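You operate a simulated robot arm through the tools that you are given. There is no shell and no other tool. Be economical: measure what you need, move in short steps, check, and stop when the job is done.

You run a simulated robot arm. Do the job below in one go: nothing can be reset, and whatever is moved stays where it is left.

Task
Add the cream bowl to the red one on the sell tray, lid on top.
Fine: lift the lid off first; set the cream bowl softly, its foot down in the red rim, and the lid sits home; the red bowl and the blue pot stay put.

The check looks at the end state, three seconds after you hand in, the way a careful person would. Anything else that was tipped, shoved, dropped, spilled or broken makes it a failure. A push-on lid holds only when it is set on centred and level and pressed home; a screw cap is set on level and turned clockwise until tight.

Robot
A 7-joint arm with a two-finger parallel gripper, fixed in place. Base frame: the origin is at the foot of the arm, x ahead of it, y to its left, z up; the work surface is at about z = 0.764. Readings come in m, rad, newtons and seconds.
With the tool pointing down near the work surface it reaches from about 0.3 to 0.7 m from the base axis. Its first joint turns from -1.152 to 1.152 rad. Payload 1.57 kg.
The tool frame sits at the grasp point between the pads (the TCP): z along the fingers, y along the line on which they close. The tips reach 0.03 m beyond it. The gripper opens to 0.11 m. The fingers are 0.024 m wide and 0.012 m thick; the gripper's body (0.048 by 0.112 m) begins 0.078 m behind the TCP.
Orientation is that of the tool frame in the base frame, as a unit quaternion [x, y, z, w]. With the fingers straight down and closing along the base's y, the tool's x points along the base's -x, its y along +y and its z along -z.

Tools
- The arm moves only by the tool nudge_tool. Its argument "targets" is a list of rows, each an object of numbers (a shift or turn left out is 0, a gripper value left out holds the last): "jaw": the finger opening in m, from 0 to 0.11; "tx", "ty", "tz": the shift along the tool's x, y, z in m; "rx", "ry", "rz": the turn, a rotation vector about the tool's x, y, z in rad. In form: [{"jaw": .., "tx": .., "ty": .., "tz": .., "rx": .., "ry": .., "rz": ..}, ...]. A call has 1 to 8 rows; each row shifts and turns the commanded pose from where the row before left it, along the tool's axes as they then stand. Each row takes 0.2 s and may step no farther than 0.05 m and 0.15 rad from the row before; otherwise, or with a gripper value out of range, the whole call is refused. Where a pose cannot be reached the arm comes as near as it can. A force on the tool above 40 N (or 10 N above the force at the start of the call, whichever is more), or a blocked arm, ends the call early, and 0.2 s more pass. The fingers move at their own pace (about 0.108 m/s each) and stop on an object; they squeeze with about 42 N. The grip force told is the motor's: it shows also when the fingers shut on nothing. Time passes only in rows, and 0.2 s behind the last, so rows that do not move let the fingers close. The reply holds the time, the measured pose of the TCP, the force on the tool along the base axes, the opening and the grip force, in the units named above and with some noise, with the torque about the TCP (base axes, N m) and any sound that the robot's microphone picked up.
- Cameras (640 x 400 px; columns grow to the right, rows downward): "scene" is fixed at [0.1683, -0.4306, 1.3751]; the picture's right is [0.51, -0.86, 0.00], its down [-0.75, -0.45, -0.48] and it looks along [0.41, 0.25, -0.88] (base axes); focal length 214 px, centre (320, 200). "wrist" rides on the gripper at [0.07, 0.016, -0.141] in the tool frame; the picture's right is [-0.23, 0.97, 0.00], its down [-0.86, -0.20, -0.48] and it looks along [-0.47, -0.11, 0.88] (tool axes); focal length 222 px, centre (320, 200). There is no depth. A picture from a camera that has moved, and an enlarged one, comes with that camera's place and axes in the base frame and with its lens. The place of the scene camera against the robot may be out by one fixed shift of up to 0.012 m in any direction.
- snapshot(camera): a new picture of that camera. The clock stands still meanwhile.
- close_up(camera, box): a new picture of the part [left, top, right, bottom] of that camera's present view, enlarged. The clock stands still meanwhile.
- sign_off(): hands the job in; it is judged then, once.

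Work in short steps. Places have to be worked out from the pictures, the camera data and where the tool is seen: move nearer, look again, correct. Check each grasp and each placing, and mend what went wrong. You have 120 turns and 84 pictures in all, those below and enlarged ones among them. Open the gripper and draw the arm clear of the work before you hand the job in, unless the task says otherwise; then end with one line.

The tools are called after "Request:" as name(argument=value, ...) on one line, values as JSON. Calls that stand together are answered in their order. nudge_tool: Moves the arm, as the interface text tells. Its arguments: {"type":"object","properties":{"targets":{"type":"array"}},"required":["targets"]} The other tools are called the same way: snapshot (camera) takes a picture; close_up (camera, box) takes an enlarged picture of a part of a camera's view; sign_off () hands the job in.

At the start:

```text
time: 0.0
tcp_pos: [0.4039, -0.2134, 1.1447]
ee_rot: [-0.001, 1.0, 0.0, 0.001]
contact_force: [0.2, 0.1, -0.8]
torque: [-0.01, -0.02, 0.0]
finger_gap: 0.1103
grasp_force: 0.2
```

scene: 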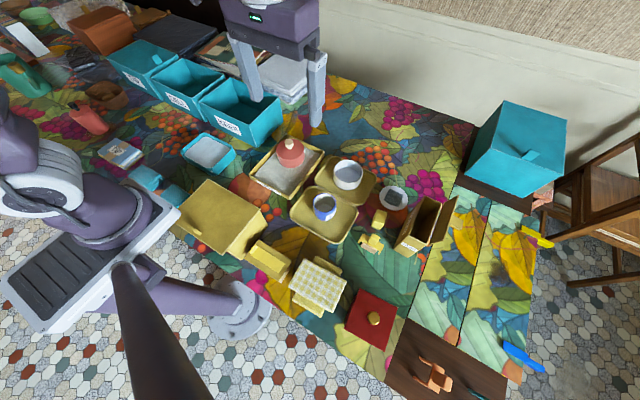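
wrist: 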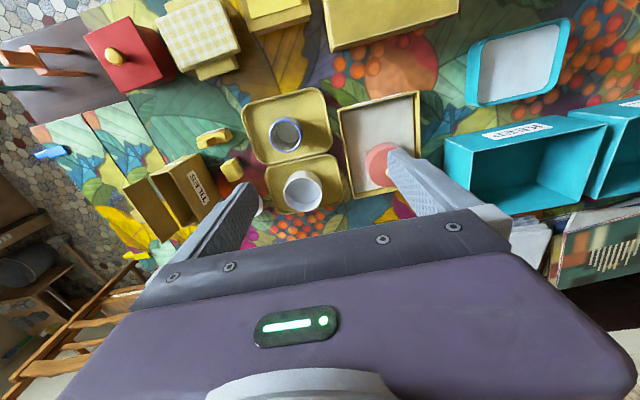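

The red lidded bowl appears on a grey-lined tray, with a white/cream bowl and a blue pot on two yellow saucers. I look closer first.

Request:
close_up(camera="scene", box=[230, 110, 430, 260])

Request:
close_up(camera="wrist", box=[180, 60, 440, 230])

```text
2.67 times, centred on (330, 185) of scene
camera zoom: at [0.1683, -0.4306, 1.3751], right [0.51, -0.86, 0.0], down [-0.75, -0.45, -0.48], along [0.41, 0.25, -0.88], focal length 572 px, centre (293, 240)
```

zoom: 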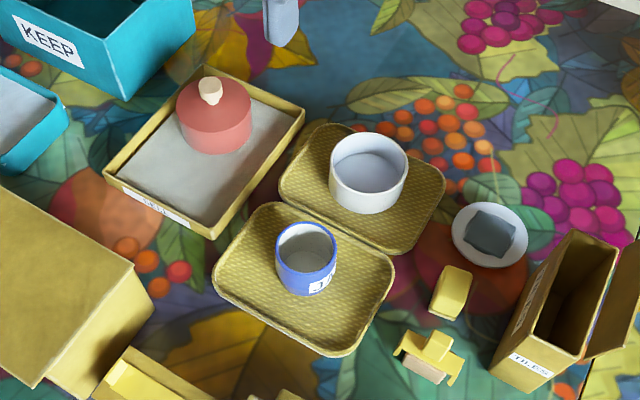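

```text
2.35 times, centred on (310, 145) of wrist
camera zoom: at [0.3346, -0.1978, 1.2866], right [0.23, 0.97, 0.0], down [0.86, -0.2, 0.48], along [0.47, -0.11, -0.88], focal length 523 px, centre (344, 329)
```

zoom: 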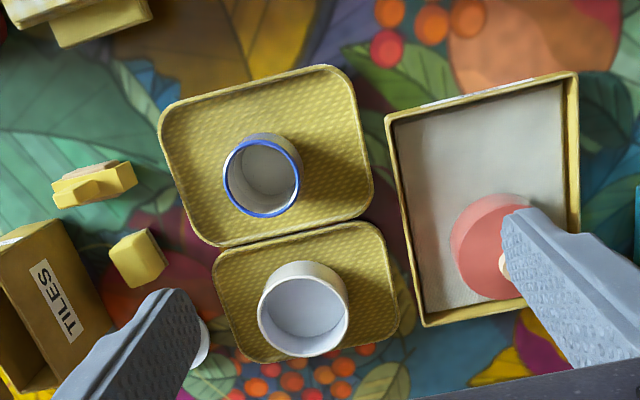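

Estimates: red bowl ≈ (0.536, -0.09), cream ≈ (0.556, -0.293) with ~0.09 m diameter, blue pot ≈ (0.43, -0.29). I move over the red bowl at a safe height and look.

Request:
nudge_tool(targets=[{"jaw": 0.06, "tx": -0.02, "ty": 0.024, "tz": 0.025}, {"tx": -0.02, "ty": 0.024, "tz": 0.025}, {"tx": -0.02, "ty": 0.024, "tz": 0.025}, {"tx": -0.02, "ty": 0.024, "tz": 0.025}, {"tx": -0.02, "ty": 0.024, "tz": 0.025}, {}])

Request:
snapshot(camera="wrist")

Request:
close_up(camera="scene", box=[230, 100, 380, 200])

```text
time: 1.4
tcp_pos: [0.5048, -0.093, 1.021]
ee_rot: [0.0, 1.0, 0.001, 0.0]
contact_force: [-0.2, -0.3, -0.4]
torque: [-0.04, 0.0, -0.01]
finger_gap: 0.06
grasp_force: 0.1
```

```text
79 pictures are left
camera wrist: at [0.4352, -0.0782, 1.1626], right [0.23, 0.97, 0.0], down [0.85, -0.2, 0.48], along [0.47, -0.11, -0.88], focal length 222 px, centre (320, 200)
```

wrist: 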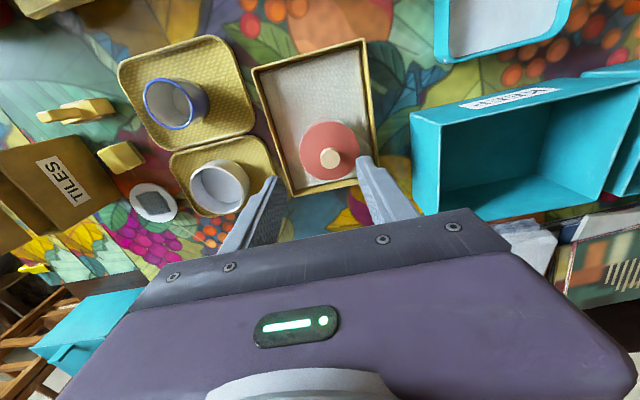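

```text
4.00 times, centred on (305, 150) of scene
camera zoom: at [0.1683, -0.4306, 1.3751], right [0.51, -0.86, 0.0], down [-0.75, -0.45, -0.48], along [0.41, 0.25, -0.88], focal length 858 px, centre (380, 400)
```

zoom: 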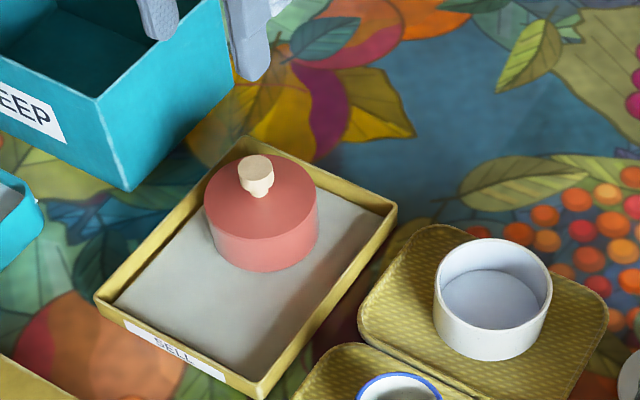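

Knob seen at ≈ (0.533, -0.087), top z ≈ 0.86. I come down above it and look again, plus a closer scene view.

Request:
nudge_tool(targets=[{"tx": -0.014, "ty": 0.003, "tz": 0.04}, {"tx": -0.014, "ty": 0.003, "tz": 0.04}, {}])

Request:
snapshot(camera="wrist")

Request:
close_up(camera="scene", box=[230, 90, 350, 190])

```text
time: 2.2
tcp_pos: [0.5355, -0.0873, 0.9407]
ee_rot: [0.001, 1.0, 0.0, -0.001]
contact_force: [0.4, 0.1, 0.2]
torque: [0.01, -0.01, -0.01]
finger_gap: 0.06
grasp_force: 0.0
```

```text
77 pictures are left
camera wrist: at [0.4647, -0.0715, 1.0818], right [0.23, 0.97, 0.0], down [0.85, -0.2, 0.48], along [0.47, -0.11, -0.88], focal length 222 px, centre (320, 200)
```

wrist: 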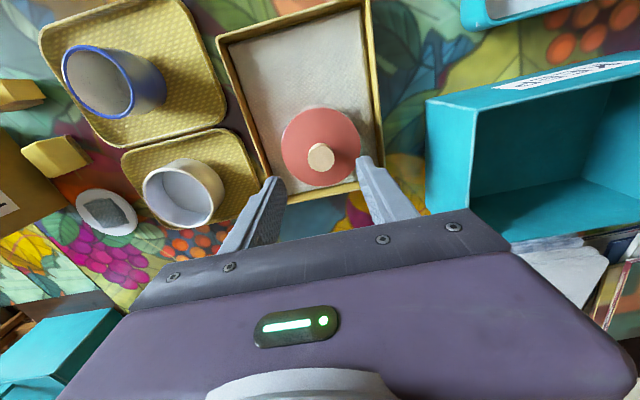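

```text
4.00 times, centred on (290, 140) of scene
camera zoom: at [0.1683, -0.4306, 1.3751], right [0.51, -0.86, 0.0], down [-0.75, -0.45, -0.48], along [0.41, 0.25, -0.88], focal length 858 px, centre (440, 440)
```

zoom: 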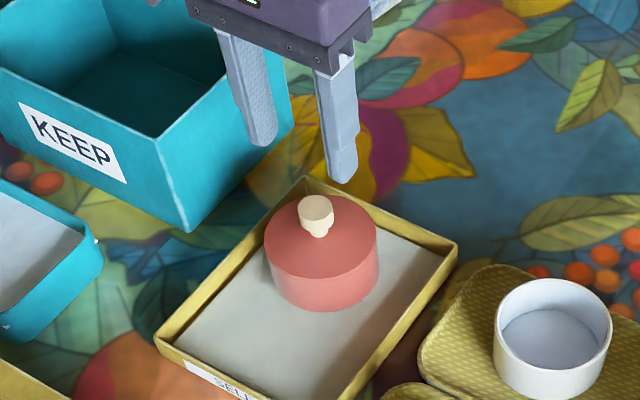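

Knob remains at ≈ (0.534, -0.087). I descend to TCP z ≈ 0.888 (tips ≈ 0.858) and check in the scene picture.

Request:
nudge_tool(targets=[{"tx": 0.001, "ty": 0.0005, "tz": 0.03}, {"tz": 0.022}, {}])

Request:
close_up(camera="wrist", box=[220, 70, 420, 220])

Request:
close_up(camera="scene", box=[250, 110, 340, 180])

```text
time: 3.0
tcp_pos: [0.5318, -0.0864, 0.8878]
ee_rot: [0.0, 1.0, -0.001, 0.0]
contact_force: [-0.9, -0.2, -1.1]
torque: [0.01, -0.01, 0.04]
finger_gap: 0.0599
grasp_force: 0.1
```

```text
2.67 times, centred on (320, 145) of wrist
camera zoom: at [0.4623, -0.0704, 1.0292], right [0.23, 0.97, 0.0], down [0.86, -0.2, 0.48], along [0.47, -0.11, -0.88], focal length 592 px, centre (320, 347)
```

zoom: 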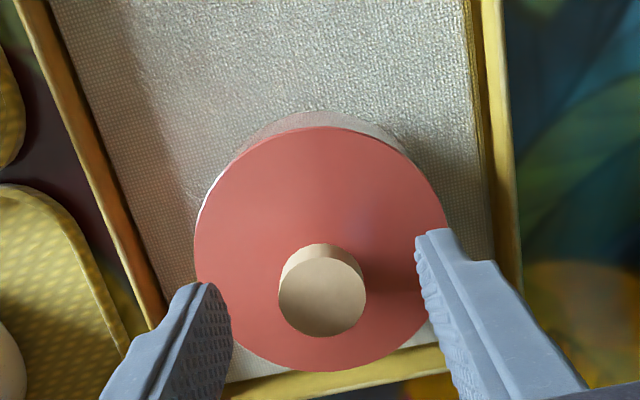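

```text
5.71 times, centred on (295, 145) of scene
camera zoom: at [0.1683, -0.4306, 1.3751], right [0.51, -0.86, 0.0], down [-0.75, -0.45, -0.48], along [0.41, 0.25, -0.88], focal length 1226 px, centre (463, 514)
```

zoom: 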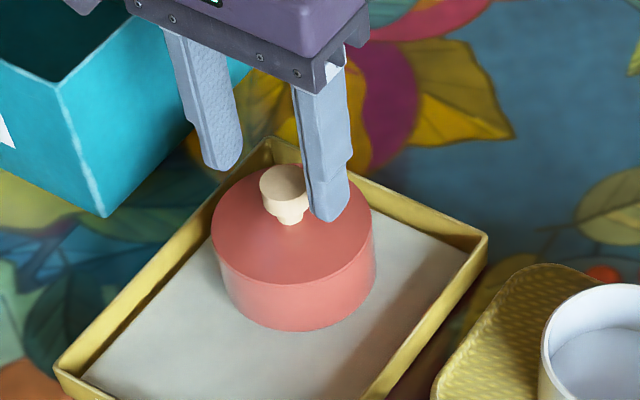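

Lid top ≈ 0.83, knob ≈ 27 mm wide and ~30 mm tall, centred under the tool. I lower 2 cm and close on the knob.

Request:
nudge_tool(targets=[{"tx": -0.002, "tz": 0.01}, {"tz": 0.01}, {}, {"jaw": 0.0}, {}, {}])

Request:
close_up(camera="scene", box=[250, 110, 340, 180])

```text
time: 4.4
tcp_pos: [0.5343, -0.0873, 0.8681]
ee_rot: [-0.001, 1.0, -0.001, 0.0]
contact_force: [0.1, 0.5, -0.7]
torque: [0.01, -0.06, 0.03]
finger_gap: 0.0256
grasp_force: 36.7
```

```text
5.71 times, centred on (295, 145) of scene
camera zoom: at [0.1683, -0.4306, 1.3751], right [0.51, -0.86, 0.0], down [-0.75, -0.45, -0.48], along [0.41, 0.25, -0.88], focal length 1226 px, centre (463, 514)
```

zoom: 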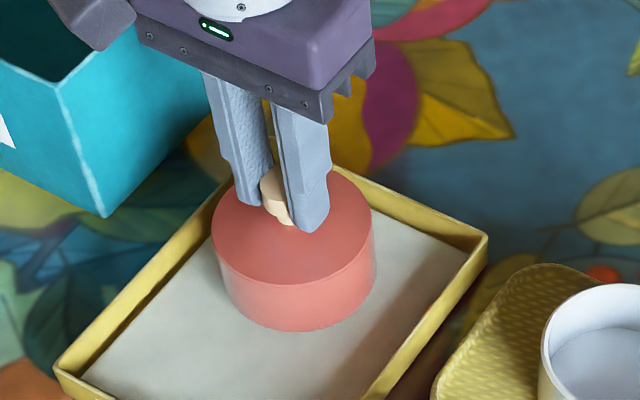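

The knob is held (gap 25.6 mm). I lift slowly straight up, watching force.

Request:
nudge_tool(targets=[{"tz": -0.004}, {"tz": -0.006}, {"tz": -0.015}, {"tz": -0.025}, {}])

Request:
close_up(camera="scene", box=[240, 90, 360, 190])

Request:
snapshot(camera="wrist")

```text
time: 5.6
tcp_pos: [0.534, -0.0892, 0.9165]
ee_rot: [0.0, 1.0, 0.0, 0.0]
contact_force: [0.6, -0.9, -0.7]
torque: [-0.01, -0.03, 0.0]
finger_gap: 0.0258
grasp_force: 37.1
```

```text
4.00 times, centred on (300, 140) of scene
camera zoom: at [0.1683, -0.4306, 1.3751], right [0.51, -0.86, 0.0], down [-0.75, -0.45, -0.48], along [0.41, 0.25, -0.88], focal length 858 px, centre (400, 440)
```

zoom: 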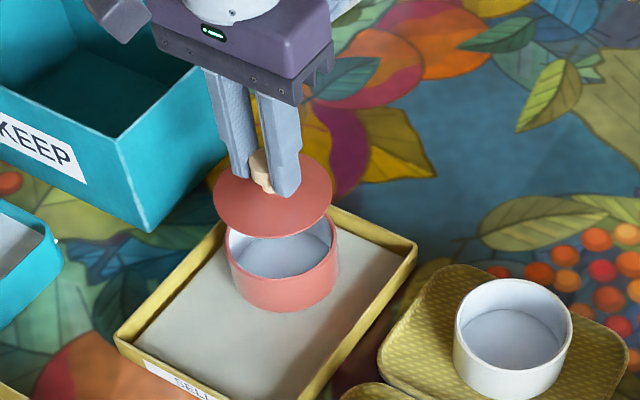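

```text
71 pictures are left
camera wrist: at [0.464, -0.0717, 1.0598], right [0.23, 0.97, 0.0], down [0.85, -0.2, 0.48], along [0.47, -0.11, -0.88], focal length 222 px, centre (320, 200)
```

wrist: 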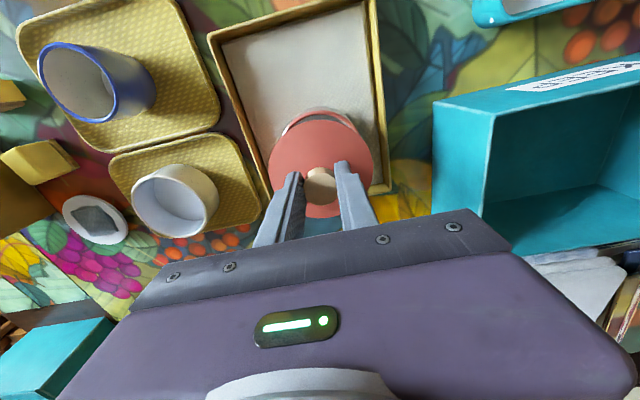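

The lid is off cleanly. The free table patch between the SELL tray and the teal tray (≈(0.40, 0.04)) looks like a good spot to park it; I go up and look.

Request:
nudge_tool(targets=[{"tz": -0.04}, {"tx": 0.03, "ty": 0.03, "tz": -0.01}, {"tx": 0.035, "ty": 0.03}, {"tx": 0.035, "ty": 0.03}, {"tx": 0.035, "ty": 0.03}, {}])

Request:
snapshot(camera="wrist")

Request:
snapshot(camera="scene")

```text
time: 7.0
tcp_pos: [0.3989, 0.0319, 0.9686]
ee_rot: [0.0, 1.0, -0.001, -0.001]
contact_force: [0.4, 0.2, -0.3]
torque: [-0.01, 0.01, 0.02]
finger_gap: 0.0256
grasp_force: 36.5
```

```text
70 pictures are left
camera wrist: at [0.329, 0.0477, 1.1097], right [0.23, 0.97, 0.0], down [0.85, -0.2, 0.48], along [0.47, -0.11, -0.88], focal length 222 px, centre (320, 200)
```

wrist: 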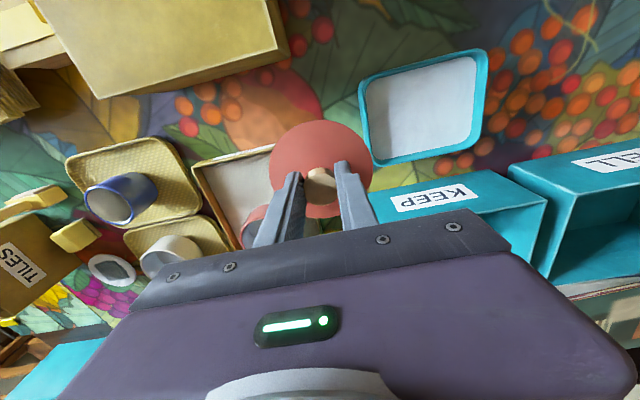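

```text
69 pictures are left
```

scene: 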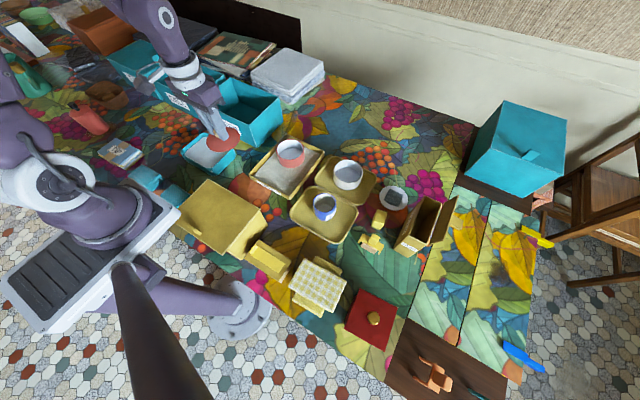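

The patch centred at ≈ (0.37, 0.04) is clear of the teal tray (edge y≈0.095), the SELL tray corner and the yellow box. I move there and lower to z ≈ 0.835.

Request:
nudge_tool(targets=[{"tx": 0.029, "ty": 0.008}, {"tz": 0.04}, {"tz": 0.04}, {"tz": 0.03}, {"tz": 0.02}, {}])

Request:
snapshot(camera="wrist")

Request:
close_up(camera="scene", box=[160, 90, 310, 210])

```text
time: 8.4
tcp_pos: [0.3709, 0.0414, 0.8363]
ee_rot: [0.001, 1.0, 0.0, 0.0]
contact_force: [0.4, 0.7, -0.2]
torque: [0.01, -0.02, -0.01]
finger_gap: 0.0256
grasp_force: 36.7
```

```text
68 pictures are left
camera wrist: at [0.3012, 0.0567, 0.9781], right [0.23, 0.97, 0.0], down [0.85, -0.2, 0.48], along [0.47, -0.11, -0.88], focal length 222 px, centre (320, 200)
```

wrist: 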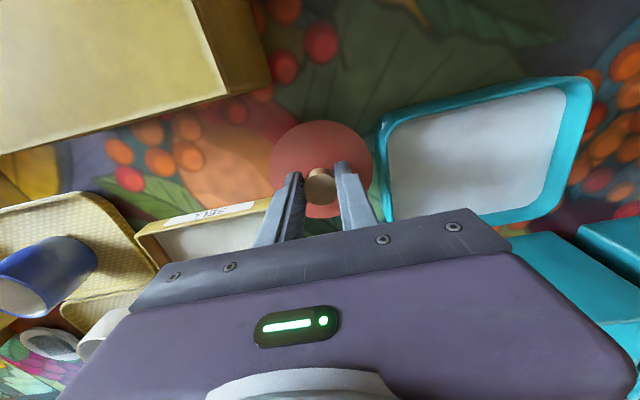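

```text
3.33 times, centred on (235, 150) of scene
camera zoom: at [0.1683, -0.4306, 1.3751], right [0.51, -0.86, 0.0], down [-0.75, -0.45, -0.48], along [0.41, 0.25, -0.88], focal length 715 px, centre (603, 367)
```

zoom: 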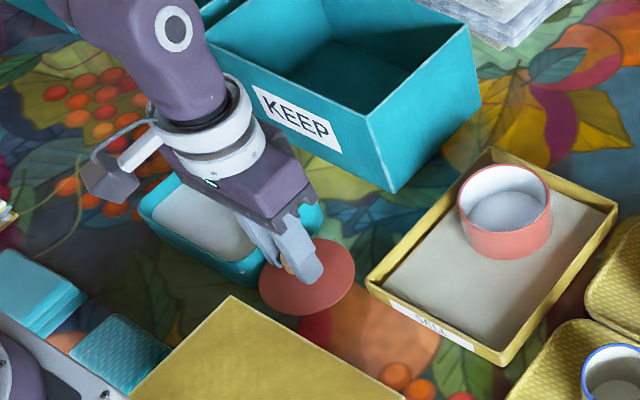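

The lid is close to the teal tray's edge; I shift 6 mm away and keep lowering in small steps.

Request:
nudge_tool(targets=[{"tx": 0.004, "ty": -0.007}, {"tz": 0.008}, {"tz": 0.005}, {}])

```text
time: 9.4
tcp_pos: [0.3674, 0.034, 0.8246]
ee_rot: [0.0, 1.0, 0.0, 0.0]
contact_force: [-0.4, 0.2, -0.3]
torque: [-0.01, -0.02, 0.02]
finger_gap: 0.0256
grasp_force: 37.3
```

No contact yet; continue down in small steps.

Request:
nudge_tool(targets=[{"tz": 0.004}, {"tz": 0.004}, {}])

Request:
close_up(camera="scene", box=[190, 120, 270, 180])

```text
time: 10.2
tcp_pos: [0.3652, 0.0345, 0.816]
ee_rot: [0.0, 1.0, 0.0, 0.0]
contact_force: [-0.2, -0.4, -1.2]
torque: [0.02, -0.02, 0.02]
finger_gap: 0.0256
grasp_force: 36.5
```

```text
6.67 times, centred on (230, 150) of scene
camera zoom: at [0.1683, -0.4306, 1.3751], right [0.51, -0.86, 0.0], down [-0.75, -0.45, -0.48], along [0.41, 0.25, -0.88], focal length 1430 px, centre (920, 533)
```

zoom: 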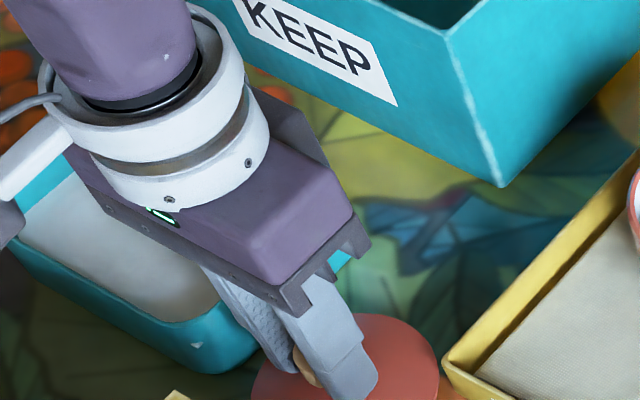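

Still no contact force; continue 2 mm at a time.

Request:
nudge_tool(targets=[{"tz": 0.002}, {"tz": 0.002}, {}])

```text
time: 11.0
tcp_pos: [0.3649, 0.0326, 0.8128]
ee_rot: [0.0, 1.0, 0.001, 0.0]
contact_force: [-0.6, 0.2, 0.8]
torque: [0.01, 0.01, 0.01]
finger_gap: 0.0255
grasp_force: 36.6
```

Request:
nudge_tool(targets=[{"tz": 0.002}, {"tz": 0.002}, {}])

```text
time: 11.8
tcp_pos: [0.3662, 0.0336, 0.8088]
ee_rot: [-0.001, 1.0, 0.0, 0.001]
contact_force: [-0.3, -1.7, 31.6]
torque: [-0.05, -0.14, -0.01]
finger_gap: 0.0254
grasp_force: 36.5
```

Firm contact at z ≈ 0.809: the lid is on the table (lid bottom = TCP − 0.046). I relieve slightly, then open.

Request:
nudge_tool(targets=[{"tz": -0.001}, {"jaw": 0.05}, {}, {}, {"tz": -0.04}, {"tz": -0.05}, {"tz": -0.05}, {}])

Request:
snapshot(camera="wrist")

Request:
close_up(camera="scene", box=[190, 120, 310, 210])

```text
time: 13.6
tcp_pos: [0.3658, 0.0344, 0.9494]
ee_rot: [0.0, 1.0, 0.0, 0.0]
contact_force: [-0.1, 0.0, -0.1]
torque: [-0.03, 0.01, 0.02]
finger_gap: 0.0503
grasp_force: 0.1
```

```text
65 pictures are left
camera wrist: at [0.296, 0.0501, 1.0908], right [0.23, 0.97, 0.0], down [0.86, -0.2, 0.48], along [0.47, -0.11, -0.88], focal length 222 px, centre (320, 200)
```

wrist: 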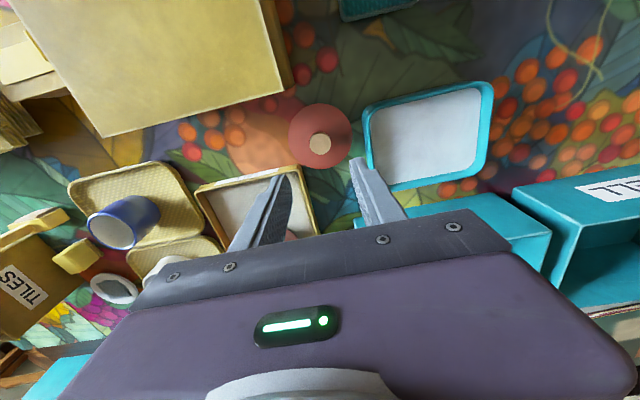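

```text
4.44 times, centred on (250, 165) of scene
camera zoom: at [0.1683, -0.4306, 1.3751], right [0.51, -0.86, 0.0], down [-0.75, -0.45, -0.48], along [0.41, 0.25, -0.88], focal length 953 px, centre (631, 356)
```

zoom: 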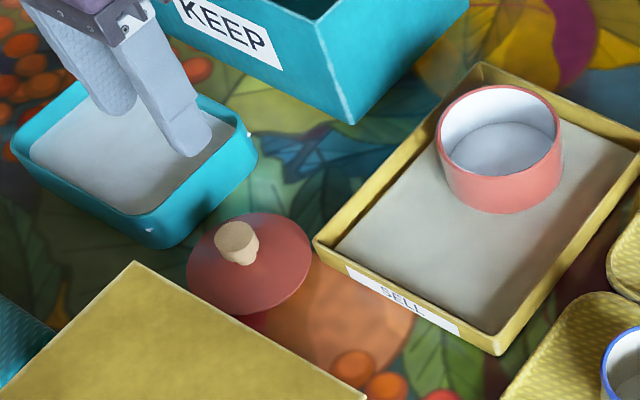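

Lid rests flat on the table. Now I travel to above the cream bowl with jaws opening.

Request:
nudge_tool(targets=[{"jaw": 0.11, "tx": -0.02, "ty": -0.04, "tz": -0.01}, {"tx": -0.02, "ty": -0.04}, {"tx": -0.02, "ty": -0.04}, {"tx": -0.02, "ty": -0.04}, {"tx": -0.02, "ty": -0.04}, {"tx": -0.02, "ty": -0.04}, {"tx": -0.02, "ty": -0.04}, {"tx": -0.02, "ty": -0.04}])

Request:
snapshot(camera="wrist")

Request:
close_up(camera="scene", box=[270, 120, 420, 240])

```text
time: 15.4
tcp_pos: [0.525, -0.2884, 0.9587]
ee_rot: [-0.001, 1.0, 0.0, -0.001]
contact_force: [0.2, -0.1, 0.5]
torque: [0.04, -0.02, -0.01]
finger_gap: 0.1101
grasp_force: 0.1
```

```text
63 pictures are left
camera wrist: at [0.4545, -0.2718, 1.1004], right [0.23, 0.97, 0.0], down [0.86, -0.2, 0.48], along [0.47, -0.11, -0.88], focal length 222 px, centre (320, 200)
```

wrist: 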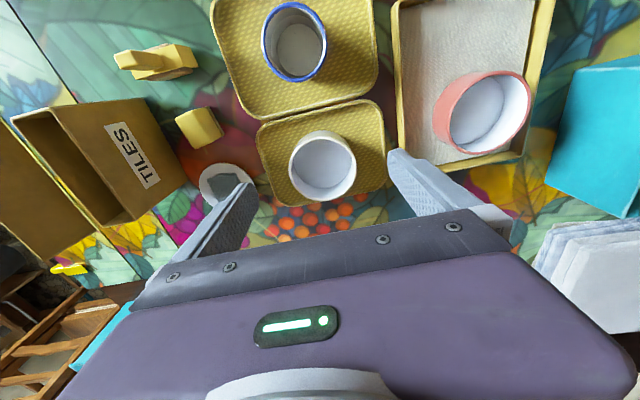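

```text
3.33 times, centred on (345, 180) of scene
camera zoom: at [0.1683, -0.4306, 1.3751], right [0.51, -0.86, 0.0], down [-0.75, -0.45, -0.48], along [0.41, 0.25, -0.88], focal length 715 px, centre (237, 267)
```

zoom: 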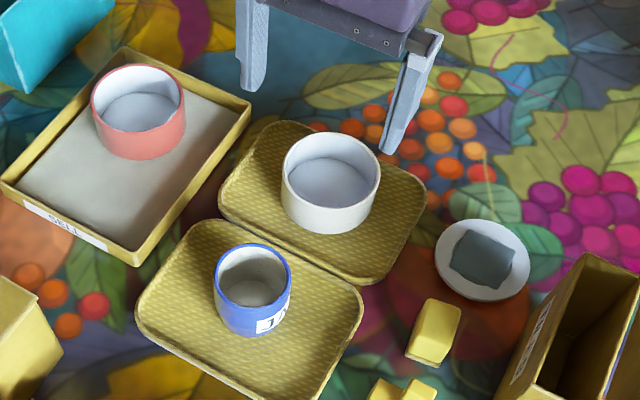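

Cream rim centre ≈ (0.557, -0.292), diameter ≈ 0.09. I descend to tips just above the rim and check.

Request:
nudge_tool(targets=[{"tx": -0.032, "ty": -0.0035, "tz": 0.02}, {"tz": 0.04}, {"tz": 0.02}, {}])

Request:
snapshot(camera="wrist")

Request:
close_up(camera="scene", box=[300, 120, 420, 210])

```text
time: 16.4
tcp_pos: [0.5578, -0.2901, 0.8794]
ee_rot: [0.0, 1.0, -0.001, 0.0]
contact_force: [-0.3, 0.2, -0.2]
torque: [-0.02, -0.01, 0.01]
finger_gap: 0.1099
grasp_force: 0.1
```

```text
61 pictures are left
camera wrist: at [0.4881, -0.2743, 1.0208], right [0.23, 0.97, 0.0], down [0.86, -0.2, 0.48], along [0.47, -0.11, -0.88], focal length 222 px, centre (320, 200)
```

wrist: 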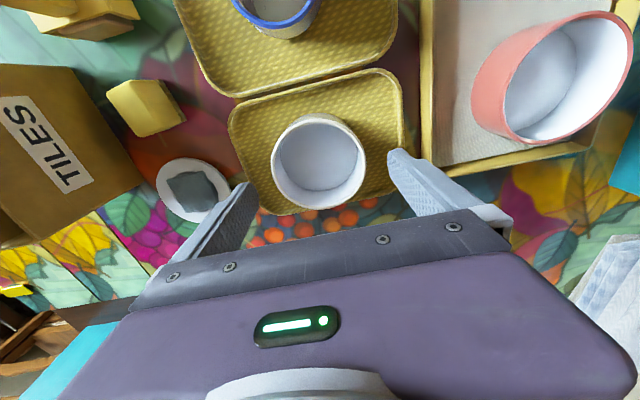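

```text
4.44 times, centred on (360, 165) of scene
camera zoom: at [0.1683, -0.4306, 1.3751], right [0.51, -0.86, 0.0], down [-0.75, -0.45, -0.48], along [0.41, 0.25, -0.88], focal length 953 px, centre (142, 356)
```

zoom: 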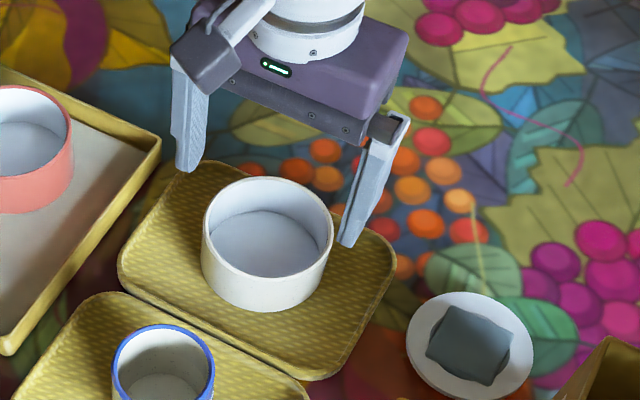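

Aligned within a few mm and fingers clear of the dish. I shift 3 mm back in x and lower to z ≈ 0.832, then check force before closing.

Request:
nudge_tool(targets=[{"tx": 0.003, "ty": -0.0005, "tz": 0.015}, {"tz": 0.016}, {"tz": 0.016}, {}])

Request:
close_up(camera="scene", box=[300, 120, 420, 210])

Request:
snapshot(camera="wrist")

```text
time: 17.4
tcp_pos: [0.5562, -0.2918, 0.8338]
ee_rot: [0.0, 1.0, 0.001, -0.001]
contact_force: [0.1, 0.1, -1.1]
torque: [0.01, -0.01, -0.06]
finger_gap: 0.1104
grasp_force: 0.0
```

```text
4.44 times, centred on (360, 165) of scene
camera zoom: at [0.1683, -0.4306, 1.3751], right [0.51, -0.86, 0.0], down [-0.75, -0.45, -0.48], along [0.41, 0.25, -0.88], focal length 953 px, centre (142, 356)
```

zoom: 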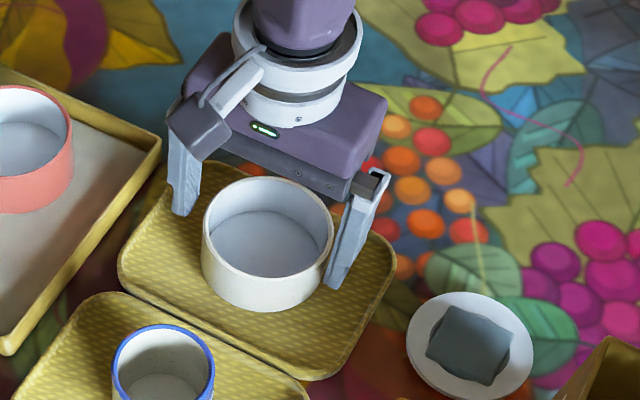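

```text
58 pictures are left
camera wrist: at [0.4852, -0.2747, 0.9747], right [0.23, 0.97, 0.0], down [0.86, -0.2, 0.48], along [0.47, -0.11, -0.88], focal length 222 px, centre (320, 200)
```

wrist: 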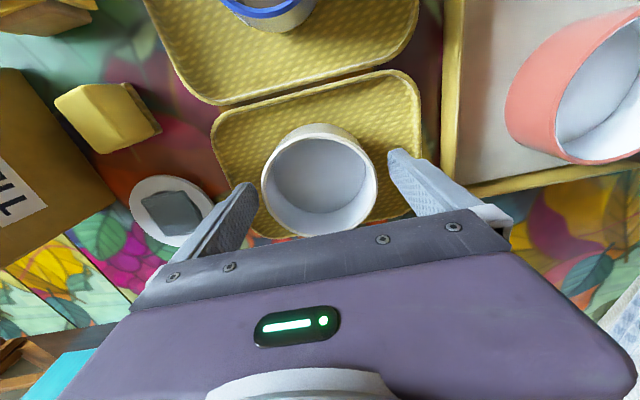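

Fingers straddle the bowl evenly. I lower another 9 mm for more pad overlap, then close gently.

Request:
nudge_tool(targets=[{"tx": 0.0015, "tz": 0.009}, {}, {"jaw": 0.09}, {"jaw": 0.08}, {}, {}])

Request:
close_up(camera="scene", box=[300, 120, 420, 210])

```text
time: 18.8
tcp_pos: [0.5541, -0.2899, 0.8239]
ee_rot: [0.0, 1.0, 0.001, 0.0]
contact_force: [-0.6, -2.6, 1.6]
torque: [0.04, -0.08, -0.06]
finger_gap: 0.0976
grasp_force: 41.7
```

```text
4.44 times, centred on (360, 165) of scene
camera zoom: at [0.1683, -0.4306, 1.3751], right [0.51, -0.86, 0.0], down [-0.75, -0.45, -0.48], along [0.41, 0.25, -0.88], focal length 953 px, centre (142, 356)
```

zoom: 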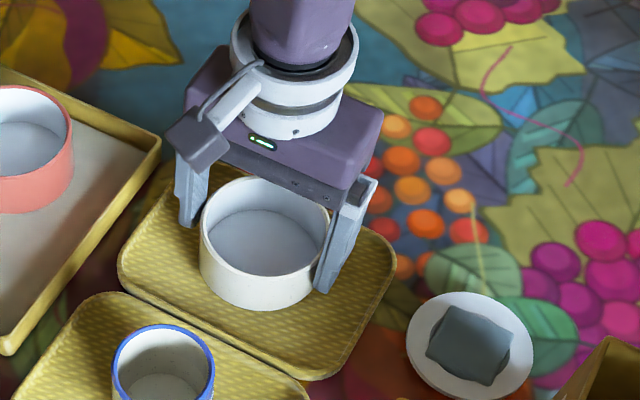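

Grasp at gap 97.6 mm, 42 N. I lift a little and check the hold.

Request:
nudge_tool(targets=[{"tz": -0.005}, {"tz": -0.015}, {"tz": -0.03}, {"tz": -0.04}, {"tz": -0.04}, {}])

Request:
snapshot(camera="wrist")

Request:
close_up(camera="scene", box=[250, 70, 430, 220])

```text
time: 20.2
tcp_pos: [0.5561, -0.2896, 0.9518]
ee_rot: [0.001, 1.0, 0.001, 0.0]
contact_force: [0.3, 1.0, -2.1]
torque: [0.0, 0.03, 0.0]
finger_gap: 0.0974
grasp_force: 41.6
```

```text
56 pictures are left
camera wrist: at [0.4862, -0.274, 1.0938], right [0.23, 0.97, 0.0], down [0.85, -0.2, 0.48], along [0.47, -0.11, -0.88], focal length 222 px, centre (320, 200)
```

wrist: 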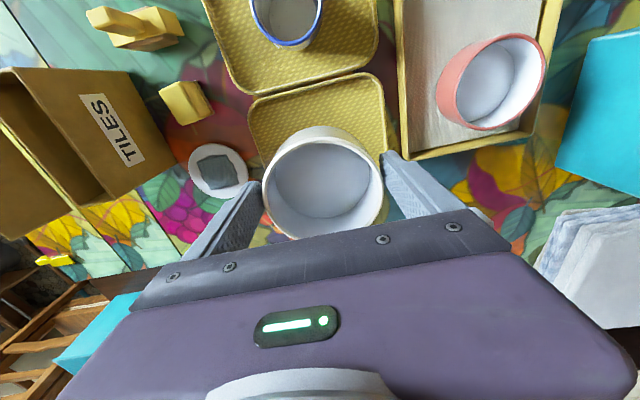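

```text
2.67 times, centred on (340, 145) of scene
camera zoom: at [0.1683, -0.4306, 1.3751], right [0.51, -0.86, 0.0], down [-0.75, -0.45, -0.48], along [0.41, 0.25, -0.88], focal length 572 px, centre (267, 347)
```

zoom: 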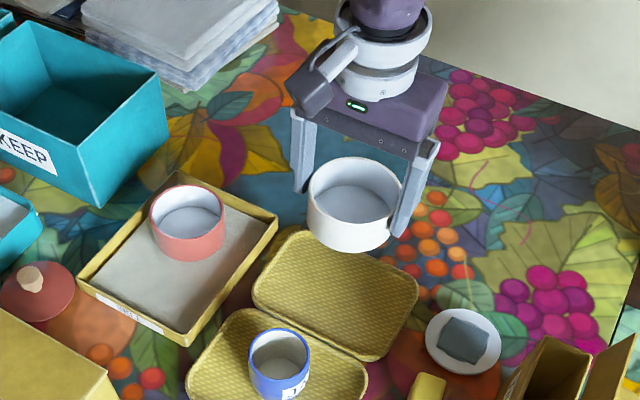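

Bowl is held level. I take an enlarged wrist view to measure its centre relative to the tool and the red bowl's location.

Request:
close_up(camera="wrist", box=[230, 110, 410, 250])

Request:
close_up(camera="wrist", box=[380, 0, 580, 170])

Request:
close_up(camera="scene", box=[320, 90, 430, 180])

Request:
close_up(camera="scene", box=[240, 110, 350, 200])

```text
2.86 times, centred on (320, 180) of wrist
camera zoom: at [0.4862, -0.274, 1.0938], right [0.23, 0.97, 0.0], down [0.85, -0.2, 0.48], along [0.47, -0.11, -0.88], focal length 635 px, centre (320, 257)
```

zoom: 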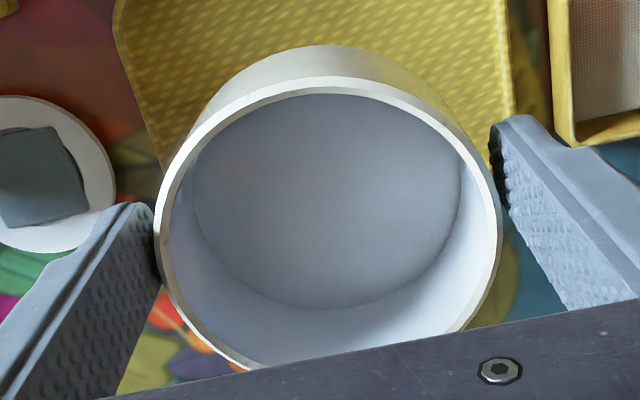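

```text
2.35 times, centred on (480, 85) of wrist
camera zoom: at [0.4862, -0.274, 1.0938], right [0.23, 0.97, 0.0], down [0.85, -0.2, 0.48], along [0.47, -0.11, -0.88], focal length 523 px, centre (-56, 471)
```

zoom: 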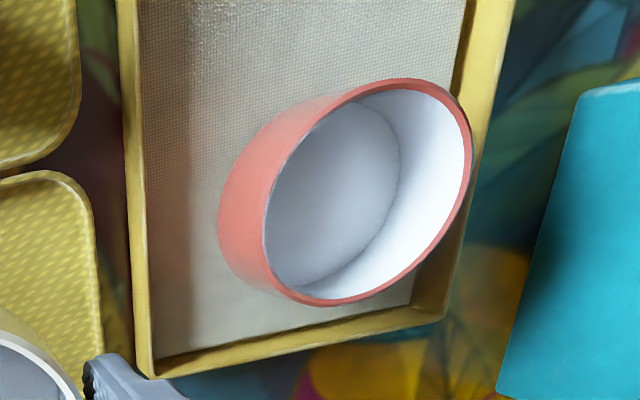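

```text
4.44 times, centred on (375, 135) of scene
camera zoom: at [0.1683, -0.4306, 1.3751], right [0.51, -0.86, 0.0], down [-0.75, -0.45, -0.48], along [0.41, 0.25, -0.88], focal length 953 px, centre (76, 489)
```

zoom: 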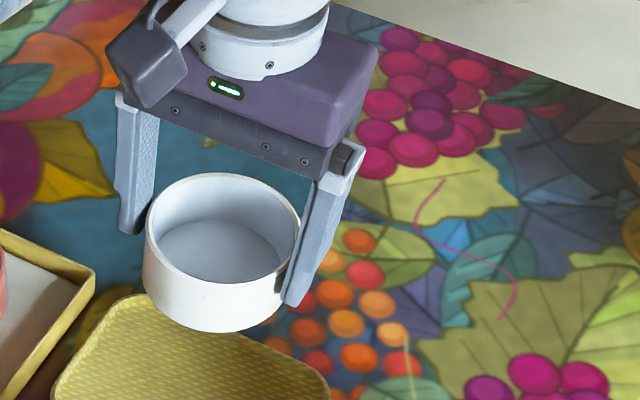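

```text
4.44 times, centred on (295, 155) of scene
camera zoom: at [0.1683, -0.4306, 1.3751], right [0.51, -0.86, 0.0], down [-0.75, -0.45, -0.48], along [0.41, 0.25, -0.88], focal length 953 px, centre (431, 400)
```

zoom: 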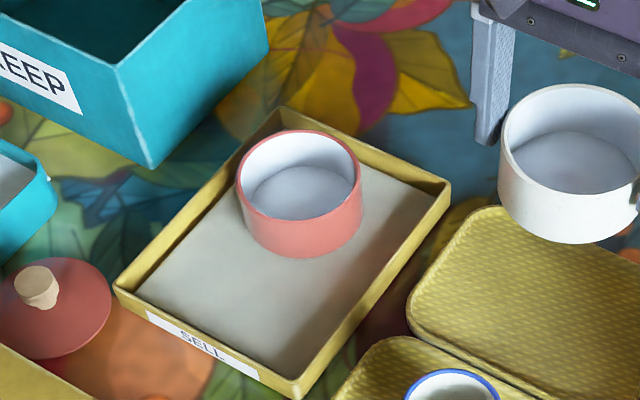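

Bowl centre is about +4 mm in x from the tool, y centred. I carry it at height to above the red bowl (≈(0.534, -0.087)) and look.

Request:
nudge_tool(targets=[{"tx": 0.005, "ty": 0.04}, {"tx": 0.005, "ty": 0.04}, {"tx": 0.005, "ty": 0.04}, {"tx": 0.005, "ty": 0.04}, {"tx": 0.005, "ty": 0.042}, {}])

Request:
close_up(camera="wrist", box=[220, 70, 420, 230])

Request:
close_up(camera="scene", box=[235, 85, 355, 185])

```text
time: 21.6
tcp_pos: [0.5293, -0.0883, 0.9506]
ee_rot: [0.0, 1.0, 0.0, 0.0]
contact_force: [-0.3, -0.2, -1.3]
torque: [0.02, -0.01, 0.0]
finger_gap: 0.0974
grasp_force: 42.1
```

```text
2.50 times, centred on (320, 150) of wrist
camera zoom: at [0.4591, -0.0718, 1.0936], right [0.23, 0.97, 0.0], down [0.85, -0.2, 0.48], along [0.47, -0.11, -0.88], focal length 555 px, centre (320, 325)
```

zoom: 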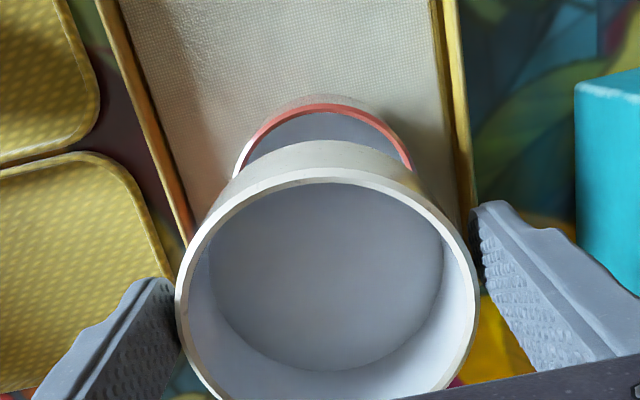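

```text
4.00 times, centred on (295, 135) of scene
camera zoom: at [0.1683, -0.4306, 1.3751], right [0.51, -0.86, 0.0], down [-0.75, -0.45, -0.48], along [0.41, 0.25, -0.88], focal length 858 px, centre (420, 460)
```

zoom: 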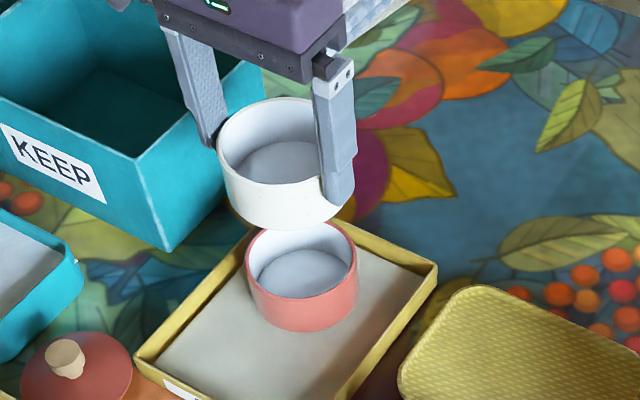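

Red centre ≈ (0.533, -0.087) from both views; cream hangs close to above it. I lower to about 1 cm above the red rim for a relative comparison.

Request:
nudge_tool(targets=[{"tz": 0.025}, {"tz": 0.025}, {"tz": 0.008}, {}])

Request:
close_up(camera="wrist", box=[220, 70, 420, 230])

Request:
close_up(camera="scene", box=[260, 110, 330, 170])

```text
time: 22.6
tcp_pos: [0.5288, -0.0876, 0.8938]
ee_rot: [0.0, 1.0, 0.0, 0.0]
contact_force: [0.0, 0.7, -2.0]
torque: [-0.03, 0.03, 0.02]
finger_gap: 0.0975
grasp_force: 42.0
```

```text
2.50 times, centred on (320, 150) of wrist
camera zoom: at [0.4586, -0.0713, 1.0359], right [0.23, 0.97, 0.0], down [0.86, -0.2, 0.48], along [0.47, -0.11, -0.88], focal length 555 px, centre (320, 325)
```

zoom: 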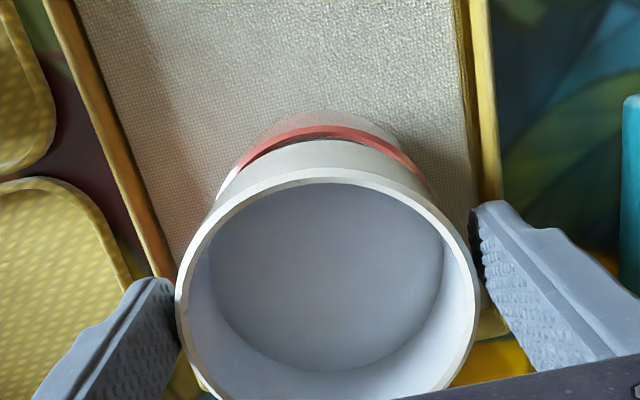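

```text
6.67 times, centred on (295, 140) of scene
camera zoom: at [0.1683, -0.4306, 1.3751], right [0.51, -0.86, 0.0], down [-0.75, -0.45, -0.48], along [0.41, 0.25, -0.88], focal length 1430 px, centre (487, 600)
```

zoom: 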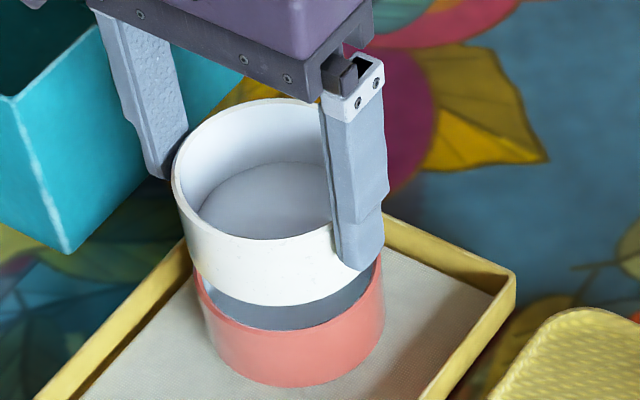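

Lateral alignment looks good; the cream may be ~2 mm too far in x. I shift −1.5 mm and lower to z ≈ 0.882 for another look.

Request:
nudge_tool(targets=[{"tx": 0.0015, "tz": 0.006}, {"tz": 0.006}, {}])

Request:
close_up(camera="wrist", box=[270, 110, 370, 170])

Request:
close_up(camera="scene", box=[272, 130, 322, 170])

```text
time: 23.4
tcp_pos: [0.5272, -0.0882, 0.8828]
ee_rot: [0.0, 1.0, 0.0, 0.0]
contact_force: [0.3, 0.8, -1.4]
torque: [0.0, 0.06, 0.01]
finger_gap: 0.0972
grasp_force: 41.8
```

```text
6.40 times, centred on (320, 140) of wrist
camera zoom: at [0.4575, -0.0721, 1.0248], right [0.23, 0.97, 0.0], down [0.86, -0.2, 0.48], along [0.47, -0.11, -0.88], focal length 1422 px, centre (320, 584)
```

zoom: 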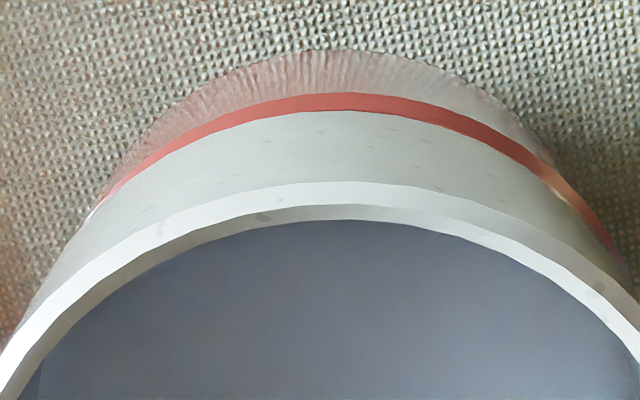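

```text
10.00 times, centred on (297, 150) of scene
camera zoom: at [0.1683, -0.4306, 1.3751], right [0.51, -0.86, 0.0], down [-0.75, -0.45, -0.48], along [0.41, 0.25, -0.88], focal length 2145 px, centre (550, 700)
```

zoom: 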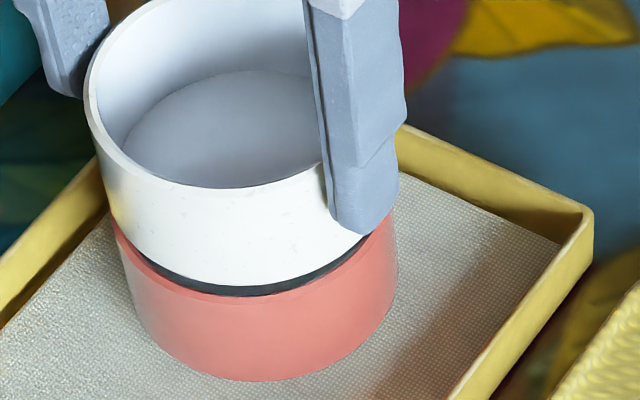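

Alignment looks concentric in both views, with a small gap left. I lower in 2 mm steps, watching force.

Request:
nudge_tool(targets=[{"tz": 0.002}, {"tz": 0.002}, {}])

Request:
close_up(camera="scene", box=[272, 130, 322, 170])

```text
time: 24.2
tcp_pos: [0.5276, -0.0889, 0.8795]
ee_rot: [0.0, 1.0, -0.001, 0.0]
contact_force: [-0.2, 0.0, -1.9]
torque: [0.02, 0.01, -0.02]
finger_gap: 0.0975
grasp_force: 42.1
```

```text
10.00 times, centred on (297, 150) of scene
camera zoom: at [0.1683, -0.4306, 1.3751], right [0.51, -0.86, 0.0], down [-0.75, -0.45, -0.48], along [0.41, 0.25, -0.88], focal length 2145 px, centre (550, 700)
```

zoom: 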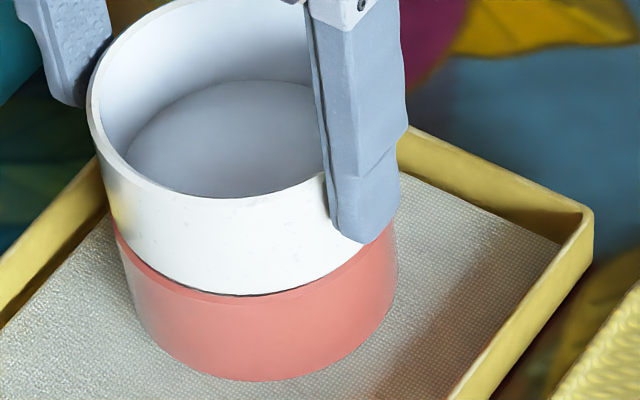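

Nearly touching. I look more closely at both sides before finishing.

Request:
close_up(camera="scene", box=[278, 140, 318, 165])

Request:
close_up(camera="wrist", box=[260, 110, 380, 180])

```text
16.00 times, centred on (298, 152) of scene
camera zoom: at [0.1683, -0.4306, 1.3751], right [0.51, -0.86, 0.0], down [-0.75, -0.45, -0.48], along [0.41, 0.25, -0.88], focal length 3432 px, centre (672, 960)
```

zoom: 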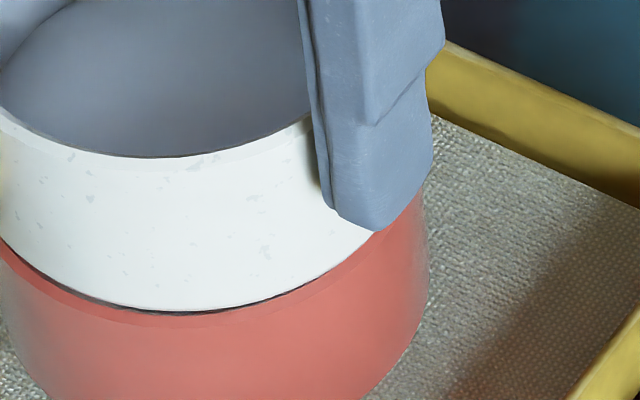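

```text
5.33 times, centred on (320, 145) of wrist
camera zoom: at [0.4571, -0.0726, 1.0211], right [0.23, 0.97, 0.0], down [0.86, -0.2, 0.48], along [0.47, -0.11, -0.88], focal length 1185 px, centre (320, 493)
```

zoom: 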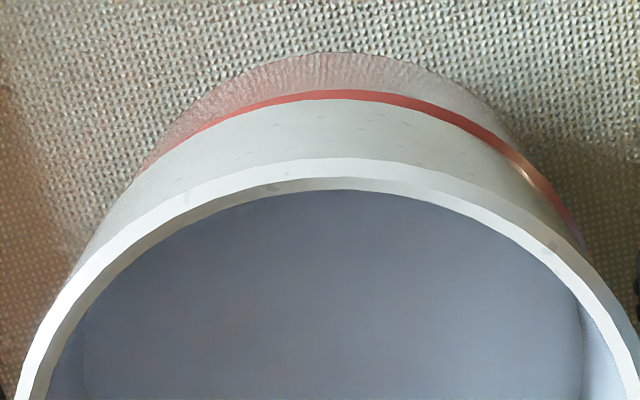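

The red rim band is wider on the +y side, so the cream sits ~1 mm too far to −y. I correct +1.2 mm in y and lower 2 mm.

Request:
nudge_tool(targets=[{"ty": 0.0012}, {"tz": 0.001}, {"tz": 0.001}, {}])

Request:
close_up(camera="scene", box=[272, 138, 322, 168])

Request:
close_up(camera="wrist", box=[260, 110, 380, 180])

```text
time: 25.2
tcp_pos: [0.5287, -0.0866, 0.8786]
ee_rot: [0.0, 1.0, 0.001, 0.001]
contact_force: [0.3, 0.2, -1.4]
torque: [0.01, 0.0, 0.02]
finger_gap: 0.0977
grasp_force: 42.7
```

```text
12.80 times, centred on (297, 153) of scene
camera zoom: at [0.1683, -0.4306, 1.3751], right [0.51, -0.86, 0.0], down [-0.75, -0.45, -0.48], along [0.41, 0.25, -0.88], focal length 2745 px, centre (614, 802)
```

zoom: 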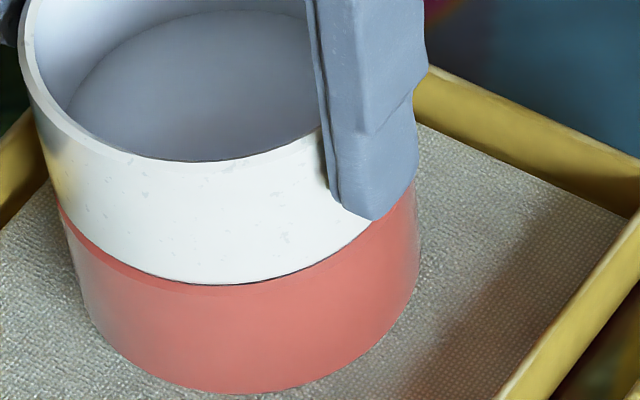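

```text
5.33 times, centred on (320, 145) of wrist
camera zoom: at [0.4574, -0.071, 1.0191], right [0.23, 0.97, 0.0], down [0.85, -0.2, 0.48], along [0.47, -0.11, -0.88], focal length 1185 px, centre (320, 493)
```

zoom: 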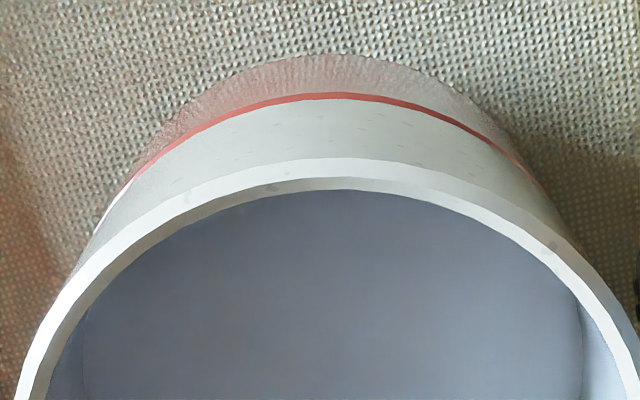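

Symmetric now; the two walls have nearly equal outer diameter, so I shift 0.7 mm to −x and continue down by 1 mm steps.

Request:
nudge_tool(targets=[{"tx": 0.0007}, {"tz": 0.001}, {"tz": 0.001}, {}])

```text
time: 26.2
tcp_pos: [0.5261, -0.0862, 0.8757]
ee_rot: [0.0, 1.0, 0.0, 0.0]
contact_force: [-0.5, -0.2, -2.7]
torque: [0.0, 0.0, -0.02]
finger_gap: 0.0975
grasp_force: 42.1
```

Request:
nudge_tool(targets=[{"tz": 0.001}, {"tz": 0.001}, {}])

Request:
close_up(camera="scene", box=[272, 138, 322, 168])

Request:
close_up(camera="wrist", box=[260, 110, 380, 180])

```text
time: 27.0
tcp_pos: [0.5266, -0.0879, 0.8747]
ee_rot: [0.0, 1.0, 0.0, 0.001]
contact_force: [-5.0, 3.2, 32.0]
torque: [0.24, 0.33, 0.03]
finger_gap: 0.0973
grasp_force: 41.9
```

```text
12.80 times, centred on (297, 153) of scene
camera zoom: at [0.1677, -0.4304, 1.3752], right [0.51, -0.86, 0.0], down [-0.75, -0.45, -0.48], along [0.41, 0.25, -0.88], focal length 2745 px, centre (614, 802)
```

zoom: 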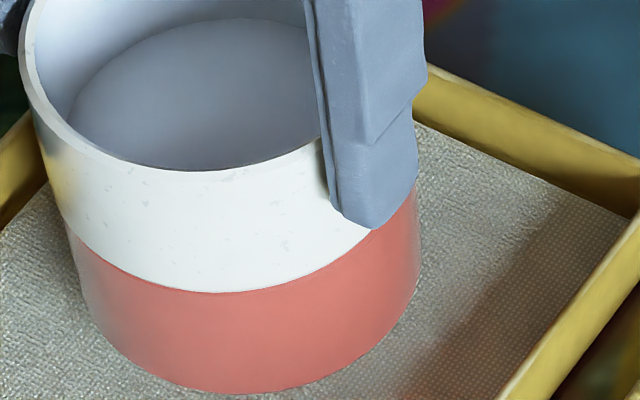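

```text
5.33 times, centred on (320, 145) of wrist
camera zoom: at [0.456, -0.0709, 1.0167], right [0.23, 0.97, 0.0], down [0.85, -0.2, 0.48], along [0.47, -0.11, -0.88], focal length 1185 px, centre (320, 493)
```

zoom: 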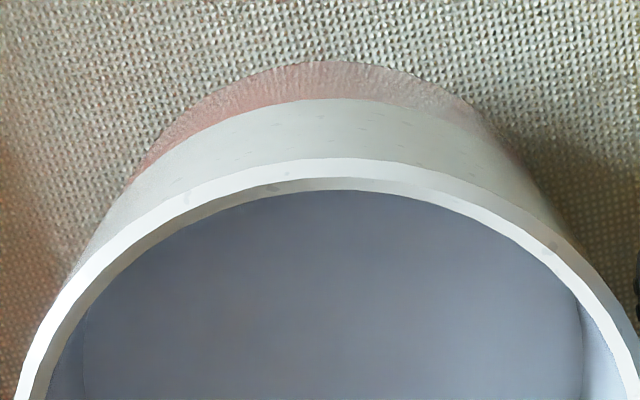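

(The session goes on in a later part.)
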